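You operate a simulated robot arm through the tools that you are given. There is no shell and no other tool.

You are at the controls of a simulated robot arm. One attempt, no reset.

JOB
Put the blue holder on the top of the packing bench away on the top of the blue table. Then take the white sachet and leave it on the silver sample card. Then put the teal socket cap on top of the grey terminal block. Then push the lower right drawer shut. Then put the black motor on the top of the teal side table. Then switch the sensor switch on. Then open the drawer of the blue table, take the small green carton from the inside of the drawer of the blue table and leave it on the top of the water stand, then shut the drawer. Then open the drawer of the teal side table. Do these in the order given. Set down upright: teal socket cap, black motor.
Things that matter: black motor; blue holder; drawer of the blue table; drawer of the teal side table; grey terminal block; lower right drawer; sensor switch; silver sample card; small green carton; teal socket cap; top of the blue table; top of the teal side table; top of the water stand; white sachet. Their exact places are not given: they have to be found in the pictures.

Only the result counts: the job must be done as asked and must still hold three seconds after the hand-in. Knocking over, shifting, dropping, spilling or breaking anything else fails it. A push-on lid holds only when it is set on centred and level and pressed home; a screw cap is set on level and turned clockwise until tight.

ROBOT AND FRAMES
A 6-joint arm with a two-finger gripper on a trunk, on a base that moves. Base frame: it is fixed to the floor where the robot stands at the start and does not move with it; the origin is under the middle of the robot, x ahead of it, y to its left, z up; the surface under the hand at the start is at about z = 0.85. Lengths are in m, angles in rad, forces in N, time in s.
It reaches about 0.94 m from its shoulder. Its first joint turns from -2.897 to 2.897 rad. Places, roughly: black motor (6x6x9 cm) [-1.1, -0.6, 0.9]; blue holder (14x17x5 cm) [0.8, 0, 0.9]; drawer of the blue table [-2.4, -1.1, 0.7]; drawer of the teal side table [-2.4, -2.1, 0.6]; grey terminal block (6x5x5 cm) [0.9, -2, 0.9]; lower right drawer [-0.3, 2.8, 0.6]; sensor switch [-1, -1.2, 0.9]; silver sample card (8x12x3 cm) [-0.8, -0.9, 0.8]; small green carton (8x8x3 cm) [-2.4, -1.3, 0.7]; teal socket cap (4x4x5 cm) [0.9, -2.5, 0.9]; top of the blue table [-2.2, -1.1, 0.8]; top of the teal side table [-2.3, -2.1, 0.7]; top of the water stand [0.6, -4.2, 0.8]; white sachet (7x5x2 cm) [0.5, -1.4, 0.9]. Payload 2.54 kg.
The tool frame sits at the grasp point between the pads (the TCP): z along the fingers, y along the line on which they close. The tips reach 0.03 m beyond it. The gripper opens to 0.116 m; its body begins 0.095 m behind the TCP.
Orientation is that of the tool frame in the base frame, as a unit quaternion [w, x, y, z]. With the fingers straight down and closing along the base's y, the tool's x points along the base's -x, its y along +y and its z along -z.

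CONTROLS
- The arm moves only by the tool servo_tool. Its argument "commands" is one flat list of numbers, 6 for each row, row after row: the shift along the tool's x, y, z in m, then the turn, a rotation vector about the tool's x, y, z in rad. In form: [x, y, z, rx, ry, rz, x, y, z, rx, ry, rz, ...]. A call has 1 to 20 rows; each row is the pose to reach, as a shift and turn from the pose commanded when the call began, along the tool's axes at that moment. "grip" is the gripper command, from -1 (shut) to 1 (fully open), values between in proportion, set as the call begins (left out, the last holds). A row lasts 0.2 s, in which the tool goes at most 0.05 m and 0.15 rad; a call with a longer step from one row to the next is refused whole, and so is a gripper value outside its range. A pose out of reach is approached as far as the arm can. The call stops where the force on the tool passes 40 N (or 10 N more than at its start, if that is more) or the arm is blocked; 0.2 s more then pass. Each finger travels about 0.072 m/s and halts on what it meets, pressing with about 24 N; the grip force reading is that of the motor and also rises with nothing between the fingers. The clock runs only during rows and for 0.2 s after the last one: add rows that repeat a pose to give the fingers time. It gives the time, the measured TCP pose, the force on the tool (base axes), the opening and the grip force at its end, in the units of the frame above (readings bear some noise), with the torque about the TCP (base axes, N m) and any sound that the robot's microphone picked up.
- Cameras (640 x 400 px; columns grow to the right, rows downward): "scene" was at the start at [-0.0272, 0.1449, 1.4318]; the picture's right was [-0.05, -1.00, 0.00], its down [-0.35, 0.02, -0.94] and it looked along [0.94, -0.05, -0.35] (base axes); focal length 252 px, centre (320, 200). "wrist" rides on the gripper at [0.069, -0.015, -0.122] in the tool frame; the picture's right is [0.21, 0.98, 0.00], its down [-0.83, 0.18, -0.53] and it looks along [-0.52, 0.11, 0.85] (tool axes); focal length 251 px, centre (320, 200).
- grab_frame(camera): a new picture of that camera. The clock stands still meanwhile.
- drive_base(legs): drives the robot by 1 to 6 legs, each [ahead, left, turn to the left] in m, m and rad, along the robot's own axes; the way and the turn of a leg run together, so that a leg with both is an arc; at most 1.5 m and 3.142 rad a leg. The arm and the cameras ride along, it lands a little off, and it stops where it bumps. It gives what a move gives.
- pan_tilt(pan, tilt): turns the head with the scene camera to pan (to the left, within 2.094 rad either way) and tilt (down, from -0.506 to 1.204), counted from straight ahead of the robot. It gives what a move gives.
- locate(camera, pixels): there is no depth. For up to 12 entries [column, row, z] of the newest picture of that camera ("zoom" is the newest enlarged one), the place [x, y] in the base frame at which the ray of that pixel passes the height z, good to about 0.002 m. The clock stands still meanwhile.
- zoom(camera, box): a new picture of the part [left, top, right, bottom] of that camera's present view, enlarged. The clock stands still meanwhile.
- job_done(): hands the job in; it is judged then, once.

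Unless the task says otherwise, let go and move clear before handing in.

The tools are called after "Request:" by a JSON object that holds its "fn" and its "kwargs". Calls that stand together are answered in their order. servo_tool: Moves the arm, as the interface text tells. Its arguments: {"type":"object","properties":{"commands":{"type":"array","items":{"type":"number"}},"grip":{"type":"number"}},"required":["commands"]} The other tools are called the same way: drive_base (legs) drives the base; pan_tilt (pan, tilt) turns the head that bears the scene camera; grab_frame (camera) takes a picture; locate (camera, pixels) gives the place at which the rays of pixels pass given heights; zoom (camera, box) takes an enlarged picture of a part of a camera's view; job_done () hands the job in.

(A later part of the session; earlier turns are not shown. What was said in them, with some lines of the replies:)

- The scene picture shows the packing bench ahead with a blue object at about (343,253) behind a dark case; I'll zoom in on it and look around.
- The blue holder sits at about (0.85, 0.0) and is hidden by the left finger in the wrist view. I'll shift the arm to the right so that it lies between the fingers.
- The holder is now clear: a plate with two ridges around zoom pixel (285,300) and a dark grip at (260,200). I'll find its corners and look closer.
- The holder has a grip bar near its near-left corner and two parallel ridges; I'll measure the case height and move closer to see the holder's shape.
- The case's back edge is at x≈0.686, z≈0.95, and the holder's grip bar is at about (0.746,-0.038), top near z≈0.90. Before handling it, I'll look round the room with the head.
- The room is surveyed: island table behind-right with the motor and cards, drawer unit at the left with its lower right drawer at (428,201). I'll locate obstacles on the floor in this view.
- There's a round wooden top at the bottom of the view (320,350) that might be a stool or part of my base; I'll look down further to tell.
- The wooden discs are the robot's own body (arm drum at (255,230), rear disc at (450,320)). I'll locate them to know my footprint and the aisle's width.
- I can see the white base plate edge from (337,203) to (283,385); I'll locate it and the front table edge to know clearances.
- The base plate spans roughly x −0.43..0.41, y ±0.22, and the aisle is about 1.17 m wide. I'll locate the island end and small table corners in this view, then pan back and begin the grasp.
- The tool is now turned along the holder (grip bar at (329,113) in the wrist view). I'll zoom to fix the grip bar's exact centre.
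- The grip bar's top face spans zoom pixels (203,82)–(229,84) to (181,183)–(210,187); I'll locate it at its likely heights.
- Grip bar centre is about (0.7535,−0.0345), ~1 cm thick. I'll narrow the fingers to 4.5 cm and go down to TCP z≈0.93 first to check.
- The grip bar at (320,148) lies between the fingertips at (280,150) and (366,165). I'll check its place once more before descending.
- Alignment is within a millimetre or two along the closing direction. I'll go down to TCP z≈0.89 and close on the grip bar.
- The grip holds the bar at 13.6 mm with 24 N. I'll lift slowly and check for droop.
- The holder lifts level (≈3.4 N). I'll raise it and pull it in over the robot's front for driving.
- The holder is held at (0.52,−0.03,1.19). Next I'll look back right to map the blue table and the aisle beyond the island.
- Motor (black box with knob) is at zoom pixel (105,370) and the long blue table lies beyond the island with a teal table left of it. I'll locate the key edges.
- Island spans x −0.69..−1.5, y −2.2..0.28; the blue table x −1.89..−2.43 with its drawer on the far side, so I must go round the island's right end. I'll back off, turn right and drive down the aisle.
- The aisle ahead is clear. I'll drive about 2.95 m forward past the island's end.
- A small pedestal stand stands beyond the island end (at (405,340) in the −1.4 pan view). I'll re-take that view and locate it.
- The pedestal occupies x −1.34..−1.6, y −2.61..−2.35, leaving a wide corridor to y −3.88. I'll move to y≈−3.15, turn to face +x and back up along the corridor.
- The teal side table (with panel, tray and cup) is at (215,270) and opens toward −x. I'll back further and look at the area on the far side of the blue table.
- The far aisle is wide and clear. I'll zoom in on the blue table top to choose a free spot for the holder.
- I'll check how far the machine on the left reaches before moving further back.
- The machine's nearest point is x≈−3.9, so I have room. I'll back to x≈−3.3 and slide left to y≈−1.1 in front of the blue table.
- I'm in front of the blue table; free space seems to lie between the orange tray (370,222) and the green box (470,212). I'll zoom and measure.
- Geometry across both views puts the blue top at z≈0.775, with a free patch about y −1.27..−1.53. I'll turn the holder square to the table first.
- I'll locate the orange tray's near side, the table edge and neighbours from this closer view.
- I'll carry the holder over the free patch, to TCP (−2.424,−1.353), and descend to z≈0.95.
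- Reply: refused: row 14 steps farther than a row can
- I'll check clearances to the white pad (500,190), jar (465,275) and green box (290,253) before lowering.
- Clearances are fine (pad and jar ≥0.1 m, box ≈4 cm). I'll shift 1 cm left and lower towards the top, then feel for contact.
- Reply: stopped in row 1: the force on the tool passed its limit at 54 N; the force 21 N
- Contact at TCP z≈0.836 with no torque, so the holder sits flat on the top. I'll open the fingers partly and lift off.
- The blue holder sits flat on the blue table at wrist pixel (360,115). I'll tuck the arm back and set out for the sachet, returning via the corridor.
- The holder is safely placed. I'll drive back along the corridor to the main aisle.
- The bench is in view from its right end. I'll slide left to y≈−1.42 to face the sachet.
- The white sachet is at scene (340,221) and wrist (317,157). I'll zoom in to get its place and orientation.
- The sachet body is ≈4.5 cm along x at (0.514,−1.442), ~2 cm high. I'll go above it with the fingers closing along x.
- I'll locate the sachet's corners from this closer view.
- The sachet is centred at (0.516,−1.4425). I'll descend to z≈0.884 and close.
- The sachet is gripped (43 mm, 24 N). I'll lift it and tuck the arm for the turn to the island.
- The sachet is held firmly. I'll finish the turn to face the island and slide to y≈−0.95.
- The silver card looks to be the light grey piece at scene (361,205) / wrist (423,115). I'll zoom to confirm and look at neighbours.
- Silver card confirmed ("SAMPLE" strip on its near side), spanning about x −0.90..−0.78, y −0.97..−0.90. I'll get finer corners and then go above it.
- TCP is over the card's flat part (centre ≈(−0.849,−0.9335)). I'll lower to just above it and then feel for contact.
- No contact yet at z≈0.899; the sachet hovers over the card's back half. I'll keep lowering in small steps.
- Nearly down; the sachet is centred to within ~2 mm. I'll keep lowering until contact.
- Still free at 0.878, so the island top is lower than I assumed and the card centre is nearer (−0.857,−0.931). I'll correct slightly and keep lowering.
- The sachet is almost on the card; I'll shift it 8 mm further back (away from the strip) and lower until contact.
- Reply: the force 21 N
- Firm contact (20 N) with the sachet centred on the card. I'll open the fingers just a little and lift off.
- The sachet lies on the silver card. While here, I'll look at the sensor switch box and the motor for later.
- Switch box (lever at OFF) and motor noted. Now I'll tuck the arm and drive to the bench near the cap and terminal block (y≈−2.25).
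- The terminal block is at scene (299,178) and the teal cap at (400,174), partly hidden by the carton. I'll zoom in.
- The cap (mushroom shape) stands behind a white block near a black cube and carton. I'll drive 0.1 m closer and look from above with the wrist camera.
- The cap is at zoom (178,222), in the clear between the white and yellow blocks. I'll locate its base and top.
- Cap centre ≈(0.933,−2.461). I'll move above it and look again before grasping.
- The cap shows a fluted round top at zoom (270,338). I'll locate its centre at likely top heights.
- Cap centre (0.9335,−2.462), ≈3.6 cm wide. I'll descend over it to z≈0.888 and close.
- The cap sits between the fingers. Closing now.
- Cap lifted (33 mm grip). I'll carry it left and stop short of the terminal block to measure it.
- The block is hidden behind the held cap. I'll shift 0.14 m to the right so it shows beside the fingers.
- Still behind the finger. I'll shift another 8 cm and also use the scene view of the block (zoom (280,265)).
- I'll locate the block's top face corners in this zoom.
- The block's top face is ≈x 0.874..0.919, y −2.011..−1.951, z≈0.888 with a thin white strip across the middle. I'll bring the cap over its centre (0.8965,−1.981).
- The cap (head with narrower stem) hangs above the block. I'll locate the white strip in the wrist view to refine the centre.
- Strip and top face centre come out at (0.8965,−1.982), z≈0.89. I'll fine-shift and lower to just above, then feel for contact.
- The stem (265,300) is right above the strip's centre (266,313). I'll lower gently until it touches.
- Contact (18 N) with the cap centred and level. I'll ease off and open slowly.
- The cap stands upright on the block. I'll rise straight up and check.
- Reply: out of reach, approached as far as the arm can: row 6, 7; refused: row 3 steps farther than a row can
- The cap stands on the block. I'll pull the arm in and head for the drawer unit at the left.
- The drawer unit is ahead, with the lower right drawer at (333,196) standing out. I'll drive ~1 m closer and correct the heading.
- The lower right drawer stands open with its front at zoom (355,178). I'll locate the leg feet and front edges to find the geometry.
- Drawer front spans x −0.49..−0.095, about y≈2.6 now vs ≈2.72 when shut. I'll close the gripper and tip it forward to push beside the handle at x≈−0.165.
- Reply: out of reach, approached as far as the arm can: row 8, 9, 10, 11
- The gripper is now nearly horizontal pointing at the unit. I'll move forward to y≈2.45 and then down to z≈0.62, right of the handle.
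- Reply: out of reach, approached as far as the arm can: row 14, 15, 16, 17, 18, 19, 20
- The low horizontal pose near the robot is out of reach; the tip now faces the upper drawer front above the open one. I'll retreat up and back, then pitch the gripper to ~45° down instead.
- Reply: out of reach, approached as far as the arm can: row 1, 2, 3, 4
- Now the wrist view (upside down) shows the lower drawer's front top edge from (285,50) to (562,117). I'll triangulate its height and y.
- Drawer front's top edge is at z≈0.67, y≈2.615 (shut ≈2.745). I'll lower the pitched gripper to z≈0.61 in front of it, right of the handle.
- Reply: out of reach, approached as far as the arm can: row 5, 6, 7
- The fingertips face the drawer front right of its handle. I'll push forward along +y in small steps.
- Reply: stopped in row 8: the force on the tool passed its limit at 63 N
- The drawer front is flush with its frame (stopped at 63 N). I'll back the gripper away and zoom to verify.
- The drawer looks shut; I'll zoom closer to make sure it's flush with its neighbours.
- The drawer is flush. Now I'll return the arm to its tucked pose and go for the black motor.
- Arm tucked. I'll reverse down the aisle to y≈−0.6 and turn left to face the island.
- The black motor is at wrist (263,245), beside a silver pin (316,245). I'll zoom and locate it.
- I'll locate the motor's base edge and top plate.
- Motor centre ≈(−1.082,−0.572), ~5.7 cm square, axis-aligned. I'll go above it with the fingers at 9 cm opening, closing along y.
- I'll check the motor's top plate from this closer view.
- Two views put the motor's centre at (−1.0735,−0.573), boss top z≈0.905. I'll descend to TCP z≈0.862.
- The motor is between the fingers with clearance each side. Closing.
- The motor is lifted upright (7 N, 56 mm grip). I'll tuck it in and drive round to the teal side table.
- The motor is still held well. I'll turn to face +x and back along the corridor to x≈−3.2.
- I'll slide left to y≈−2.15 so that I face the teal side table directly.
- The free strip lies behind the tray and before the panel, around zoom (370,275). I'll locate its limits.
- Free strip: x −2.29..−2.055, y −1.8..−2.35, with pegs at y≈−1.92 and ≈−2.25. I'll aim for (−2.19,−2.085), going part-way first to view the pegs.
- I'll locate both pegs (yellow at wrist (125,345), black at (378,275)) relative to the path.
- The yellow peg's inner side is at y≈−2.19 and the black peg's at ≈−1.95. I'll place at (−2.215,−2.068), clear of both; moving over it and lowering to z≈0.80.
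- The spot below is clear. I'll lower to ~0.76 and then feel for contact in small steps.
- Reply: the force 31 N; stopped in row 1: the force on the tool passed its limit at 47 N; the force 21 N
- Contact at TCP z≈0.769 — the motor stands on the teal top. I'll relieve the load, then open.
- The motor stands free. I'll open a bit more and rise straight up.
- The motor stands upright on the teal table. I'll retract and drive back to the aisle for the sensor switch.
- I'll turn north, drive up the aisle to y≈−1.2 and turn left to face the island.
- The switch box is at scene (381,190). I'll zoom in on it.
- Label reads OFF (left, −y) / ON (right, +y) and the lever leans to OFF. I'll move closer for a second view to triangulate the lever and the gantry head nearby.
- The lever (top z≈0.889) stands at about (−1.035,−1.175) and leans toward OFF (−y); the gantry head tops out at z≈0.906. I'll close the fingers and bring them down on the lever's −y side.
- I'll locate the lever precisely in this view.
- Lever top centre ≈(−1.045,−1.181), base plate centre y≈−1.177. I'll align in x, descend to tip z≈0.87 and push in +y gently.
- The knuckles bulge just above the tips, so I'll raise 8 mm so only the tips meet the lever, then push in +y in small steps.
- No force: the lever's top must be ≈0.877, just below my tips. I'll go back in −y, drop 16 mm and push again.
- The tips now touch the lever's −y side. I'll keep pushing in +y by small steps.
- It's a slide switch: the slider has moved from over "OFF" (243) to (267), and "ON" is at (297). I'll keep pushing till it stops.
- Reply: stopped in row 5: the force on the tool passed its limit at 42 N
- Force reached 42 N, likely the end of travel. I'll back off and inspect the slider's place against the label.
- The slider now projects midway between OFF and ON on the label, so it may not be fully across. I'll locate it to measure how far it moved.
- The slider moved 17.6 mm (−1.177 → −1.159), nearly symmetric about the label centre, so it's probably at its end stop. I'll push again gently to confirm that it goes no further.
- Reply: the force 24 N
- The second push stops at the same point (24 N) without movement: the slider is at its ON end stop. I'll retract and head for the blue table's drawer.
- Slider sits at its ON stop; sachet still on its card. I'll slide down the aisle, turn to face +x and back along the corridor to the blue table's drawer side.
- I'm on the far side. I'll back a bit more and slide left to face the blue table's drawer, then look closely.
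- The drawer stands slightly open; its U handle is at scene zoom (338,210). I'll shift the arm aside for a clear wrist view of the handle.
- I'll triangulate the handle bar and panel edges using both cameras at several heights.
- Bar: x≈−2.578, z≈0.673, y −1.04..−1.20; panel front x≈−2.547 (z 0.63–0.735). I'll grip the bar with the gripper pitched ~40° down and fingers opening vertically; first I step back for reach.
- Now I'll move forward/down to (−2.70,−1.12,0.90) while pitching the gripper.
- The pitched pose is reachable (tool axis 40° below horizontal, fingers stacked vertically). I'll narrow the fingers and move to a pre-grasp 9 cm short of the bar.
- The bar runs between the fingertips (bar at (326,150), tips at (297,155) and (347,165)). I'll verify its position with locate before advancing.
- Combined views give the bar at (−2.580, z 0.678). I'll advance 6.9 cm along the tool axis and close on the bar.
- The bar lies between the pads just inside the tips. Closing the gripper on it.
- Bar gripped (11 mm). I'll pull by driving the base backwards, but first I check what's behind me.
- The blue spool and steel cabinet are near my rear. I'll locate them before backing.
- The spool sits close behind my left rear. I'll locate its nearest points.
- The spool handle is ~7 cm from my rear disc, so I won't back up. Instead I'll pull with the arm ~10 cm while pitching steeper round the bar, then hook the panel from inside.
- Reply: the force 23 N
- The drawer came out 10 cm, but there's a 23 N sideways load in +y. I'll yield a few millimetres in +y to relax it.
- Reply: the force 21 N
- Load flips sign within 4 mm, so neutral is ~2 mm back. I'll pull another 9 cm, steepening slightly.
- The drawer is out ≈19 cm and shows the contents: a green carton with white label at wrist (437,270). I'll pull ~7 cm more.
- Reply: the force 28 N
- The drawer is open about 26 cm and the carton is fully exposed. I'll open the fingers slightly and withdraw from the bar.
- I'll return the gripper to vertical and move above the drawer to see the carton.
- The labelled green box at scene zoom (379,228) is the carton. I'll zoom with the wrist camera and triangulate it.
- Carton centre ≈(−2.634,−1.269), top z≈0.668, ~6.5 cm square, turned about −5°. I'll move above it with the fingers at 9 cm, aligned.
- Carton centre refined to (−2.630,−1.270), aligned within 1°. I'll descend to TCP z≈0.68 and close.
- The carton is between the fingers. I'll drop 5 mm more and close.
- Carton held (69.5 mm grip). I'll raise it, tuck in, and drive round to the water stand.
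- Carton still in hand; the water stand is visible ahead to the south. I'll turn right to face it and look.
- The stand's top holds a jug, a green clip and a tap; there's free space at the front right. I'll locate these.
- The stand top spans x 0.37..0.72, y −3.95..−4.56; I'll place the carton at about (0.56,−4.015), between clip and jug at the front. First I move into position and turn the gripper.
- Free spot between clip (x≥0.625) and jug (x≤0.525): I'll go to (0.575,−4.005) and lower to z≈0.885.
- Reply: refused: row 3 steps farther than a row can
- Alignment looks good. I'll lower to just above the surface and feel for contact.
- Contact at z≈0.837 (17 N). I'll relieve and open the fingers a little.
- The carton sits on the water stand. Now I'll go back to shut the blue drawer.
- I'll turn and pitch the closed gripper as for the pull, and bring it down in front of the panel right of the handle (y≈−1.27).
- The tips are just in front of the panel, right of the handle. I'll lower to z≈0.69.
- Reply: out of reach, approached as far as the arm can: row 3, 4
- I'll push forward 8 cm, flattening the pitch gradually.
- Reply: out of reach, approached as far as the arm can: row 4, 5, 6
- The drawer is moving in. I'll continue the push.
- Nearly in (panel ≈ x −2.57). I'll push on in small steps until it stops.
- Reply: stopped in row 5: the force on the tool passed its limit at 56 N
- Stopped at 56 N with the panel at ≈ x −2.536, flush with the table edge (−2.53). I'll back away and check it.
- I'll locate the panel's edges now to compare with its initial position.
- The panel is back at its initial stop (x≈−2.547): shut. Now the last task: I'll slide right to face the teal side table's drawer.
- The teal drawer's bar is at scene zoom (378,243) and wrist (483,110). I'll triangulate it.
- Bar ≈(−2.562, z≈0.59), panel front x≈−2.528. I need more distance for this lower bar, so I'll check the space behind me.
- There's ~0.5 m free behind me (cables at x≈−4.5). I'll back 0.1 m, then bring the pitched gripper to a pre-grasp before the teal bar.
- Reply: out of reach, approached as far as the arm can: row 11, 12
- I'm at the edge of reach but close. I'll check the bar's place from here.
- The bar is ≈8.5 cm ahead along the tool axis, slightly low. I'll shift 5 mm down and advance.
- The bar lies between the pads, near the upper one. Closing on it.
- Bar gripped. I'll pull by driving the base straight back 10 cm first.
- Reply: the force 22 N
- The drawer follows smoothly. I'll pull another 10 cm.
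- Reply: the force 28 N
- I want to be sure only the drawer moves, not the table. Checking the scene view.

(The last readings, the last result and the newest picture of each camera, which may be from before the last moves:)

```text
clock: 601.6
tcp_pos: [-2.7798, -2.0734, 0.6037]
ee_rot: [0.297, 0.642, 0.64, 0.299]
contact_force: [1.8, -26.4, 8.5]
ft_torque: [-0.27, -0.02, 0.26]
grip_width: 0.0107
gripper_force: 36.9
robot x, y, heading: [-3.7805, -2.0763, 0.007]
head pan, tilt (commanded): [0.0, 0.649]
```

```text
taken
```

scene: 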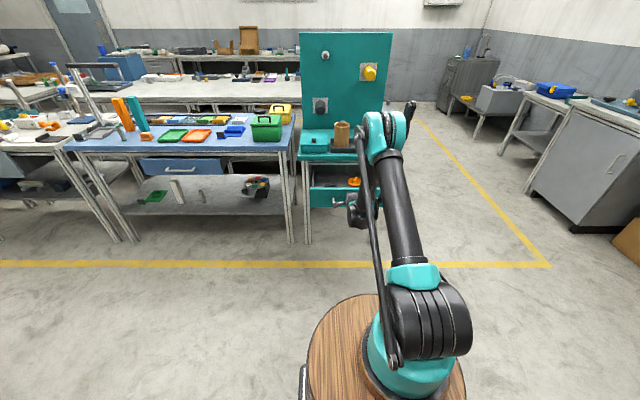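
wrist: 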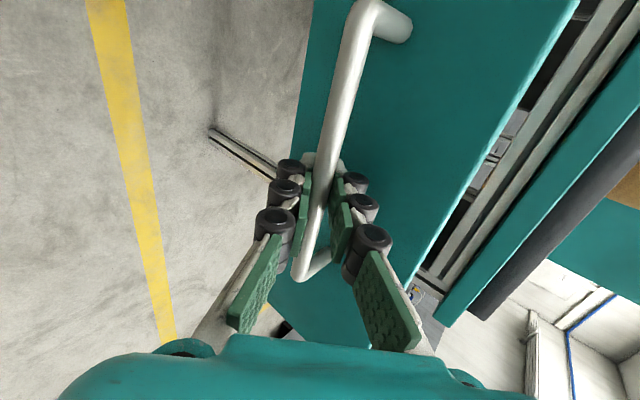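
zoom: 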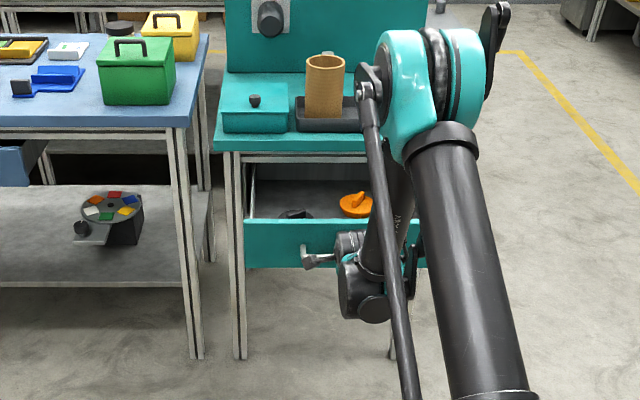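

The table legs haven't moved; only the drawer (≈20 cm out). I'll pull a bit more, easing the sideways load.

Request:
{"fn": "drive_base", "kwargs": {"legs": [[-0.06, 0, -0.002]]}}

Request:
{"fn": "zoom", "kwargs": {"camera": "scene", "box": [240, 100, 440, 260]}}

```text
clock: 602.6
tcp_pos: [-2.8384, -2.0718, 0.6045]
ee_rot: [0.297, 0.643, 0.64, 0.299]
contact_force: [0.9, 17.6, 6.1]
ft_torque: [-0.05, 0.01, 0.3]
grip_width: 0.0105
gripper_force: 36.3
robot x, y, heading: [-3.8383, -2.0702, 0.002]
head pan, tilt (commanded): [0.0, 0.649]
```

```text
2.50 times, centred on (340, 180) of scene
```

zoom: 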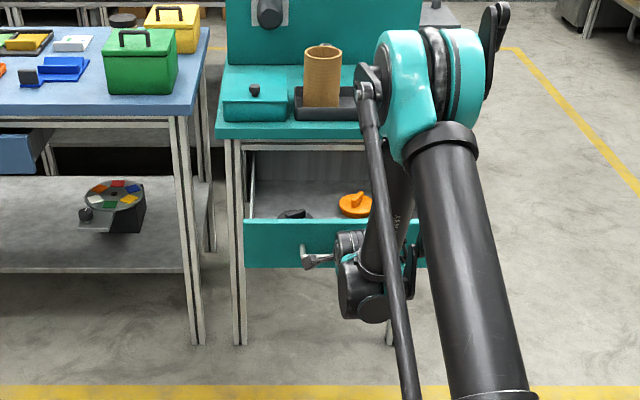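

About 26 cm open now. I'll try 3 cm more with the arm (force-limited) to see whether it's at its stop.

Request:
{"fn": "servo_tool", "kwargs": {"commands": [0, -0.0058, -0.0076, 0.04, 0, 0, 0, -0.0116, -0.0151, 0.08, 0, 0, 0, -0.0174, -0.0227, 0.12, 0, 0, 0, -0.0174, -0.0227, 0.12, 0, 0]}}

Request:
{"fn": "zoom", "kwargs": {"camera": "scene", "box": [240, 100, 440, 260]}}

```text
clock: 603.6
tcp_pos: [-2.8664, -2.0734, 0.6026]
ee_rot: [0.258, 0.659, 0.657, 0.26]
contact_force: [22.2, 4.9, -16.6]
ft_torque: [-0.3, 0.02, 0.15]
grip_width: 0.0104
gripper_force: 36.1
robot x, y, heading: [-3.8404, -2.0736, 0.001]
head pan, tilt (commanded): [0.0, 0.649]
```

```text
2.50 times, centred on (340, 180) of scene
```

zoom: 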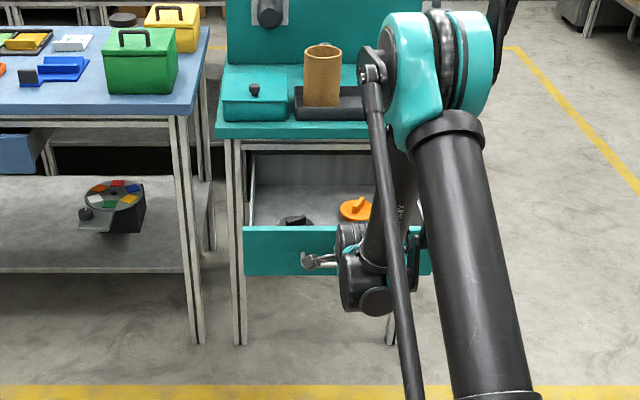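

It moved 2.8 cm more and now resists with 22 N: essentially at its stop (~29 cm open). I'll release and withdraw.

Request:
{"fn": "servo_tool", "kwargs": {"commands": [0, 0, 0, 0, 0, 0, 0, -0.001, 0, 0, 0, 0, 0, -0.001, 0, 0, 0, 0], "grip": -0.62}}

Request:
{"fn": "grab_frame", "kwargs": {"camera": "wrist"}}

Request:
{"fn": "servo_tool", "kwargs": {"commands": [0, 0, -0.015, 0, 0, 0, 0, 0, -0.04, 0, 0, 0, 0, 0, -0.08, 0, 0, 0, 0, 0, -0.12, 0, 0, 0, 0, 0, -0.16, 0, 0, 0, 0, 0, -0.16, 0, 0, 0]}}

Request:
{"fn": "grab_frame", "kwargs": {"camera": "wrist"}}

```text
clock: 604.4
tcp_pos: [-2.8681, -2.0734, 0.6045]
ee_rot: [0.258, 0.659, 0.657, 0.261]
contact_force: [0.5, 0.0, 0.5]
ft_torque: [-0.01, 0.0, -0.02]
grip_width: 0.0219
gripper_force: 0.0
robot x, y, heading: [-3.8373, -2.0724, 0.003]
head pan, tilt (commanded): [0.0, 0.649]
```

```text
taken
```

wrist: 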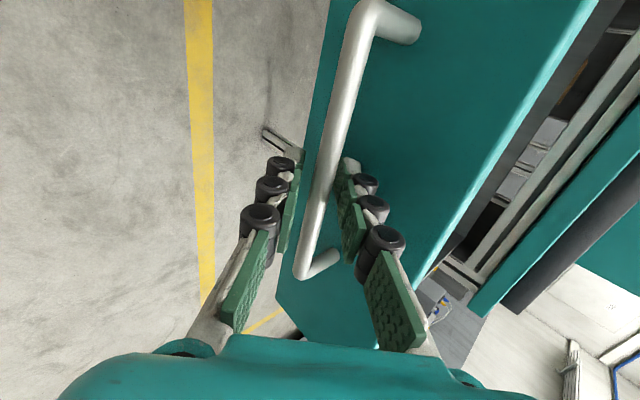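

```text
clock: 605.8
tcp_pos: [-2.9775, -2.0717, 0.721]
ee_rot: [0.258, 0.659, 0.657, 0.261]
contact_force: [-0.5, 0.2, 0.4]
ft_torque: [0.0, 0.02, 0.0]
grip_width: 0.022
gripper_force: 0.1
robot x, y, heading: [-3.8364, -2.0721, -0.002]
head pan, tilt (commanded): [0.0, 0.649]
```

```text
taken
```

wrist: 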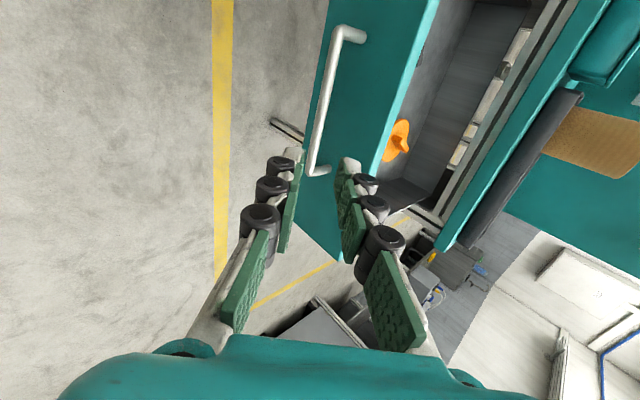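

The gripper is clear and the drawer stays open. I'll raise the arm and do a final check of the surroundings.

Request:
{"fn": "servo_tool", "kwargs": {"commands": [0, 0.02, -0.03, 0.08, 0, 0, 0, 0.045, -0.06, 0.16, 0, 0, 0, 0.07, -0.09, 0.25, 0, 0, 0, 0.095, -0.12, 0.34, 0, 0, 0, 0.12, -0.15, 0.43, 0, 0, 0, 0.145, -0.175, 0.52, 0, 0, 0, 0.17, -0.2, 0.61, 0, 0, 0, 0.195, -0.219, 0.7, 0, 0, 0, 0.205, -0.219, 0.75, 0, 0, 0, 0.205, -0.219, 0.75, 0, 0]}}

Request:
{"fn": "pan_tilt", "kwargs": {"pan": 0.15, "tilt": 0.5}}

Request:
{"fn": "grab_frame", "kwargs": {"camera": "scene"}}

Request:
{"fn": "zoom", "kwargs": {"camera": "scene", "box": [190, 90, 400, 250]}}

```text
clock: 608.0
tcp_pos: [-2.9755, -2.0747, 1.0216]
ee_rot: [-0.002, 0.708, 0.707, 0.001]
contact_force: [-0.8, -0.4, -0.1]
ft_torque: [0.01, 0.01, 0.01]
grip_width: 0.0219
gripper_force: 0.1
robot x, y, heading: [-3.841, -2.0742, 0.004]
head pan, tilt (commanded): [0.0, 0.649]
```

```text
clock: 608.7
tcp_pos: [-2.9772, -2.0751, 1.022]
ee_rot: [-0.002, 0.708, 0.706, 0.002]
contact_force: [-0.6, 0.3, -0.4]
ft_torque: [0.0, 0.0, 0.02]
grip_width: 0.0221
gripper_force: 0.1
robot x, y, heading: [-3.8413, -2.0715, -0.0]
head pan, tilt (commanded): [0.15, 0.499]
```

```text
taken
```

scene: 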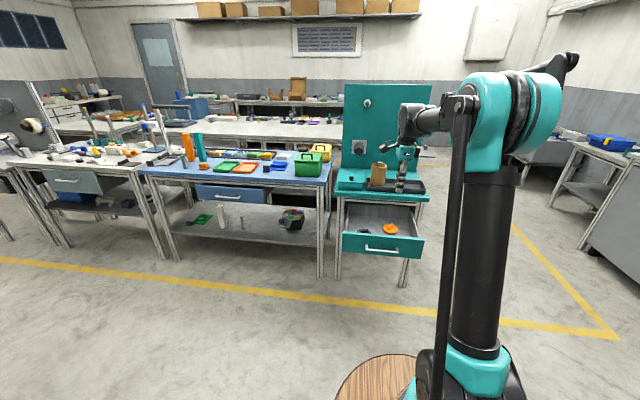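

```text
2.50 times, centred on (295, 170) of scene
```

zoom: 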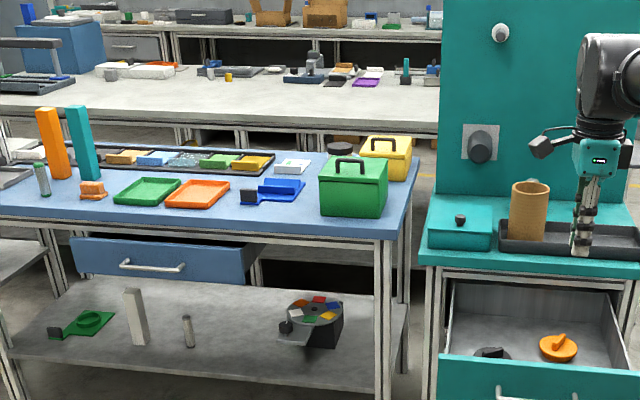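

The final view shows the holder on the blue table (zoom (272,190)), the blue drawer at its shut stop, the teal drawer open with the table unmoved, and the motor's boss just visible behind the cup (532,183). The gripper is clear of everything, so I'm handing in.

Request:
{"fn": "job_done", "kwargs": {}}

```text
The job is handed in.
```

I carried out all eight tasks in the order given and handed the job in. The tool only confirmed the hand-in, so I don't have a verdict.

1. **Blue holder:** it sits flat on the blue table top.
2. **White sachet:** it lies on the silver sample card.
3. **Teal socket cap:** it stands upright, centred on the grey terminal block. I pressed it down with about 18 N before letting go.
4. **Lower right drawer:** I pushed it until it stopped, and it looked flush with its neighbours afterwards.
5. **Black motor:** it stands upright on the teal side table, behind the cup. In the last view only its top showed, because the cup hides the rest.
6. **Sensor switch:** it turned out to be a slide switch. I pushed the slider about 18 mm toward ON until it stopped, and a second push of 24 N did not move it. It sits about midway between the printed OFF and ON. I took that as the end of its travel, but this is the step I'm least sure of.
7. **Blue table drawer and carton:** I opened the drawer and took out the labelled green carton. The carton now stands on the water stand, between the green clip and the jug. I then pushed the drawer back to the position it had at the start, where it stopped at 56 N.
8. **Teal side table drawer:** it is open about 29 cm, near the end of its travel, and the table itself did not move.

I let go of everything and moved the arm clear before handing in. I saw nothing else knocked over or shifted.
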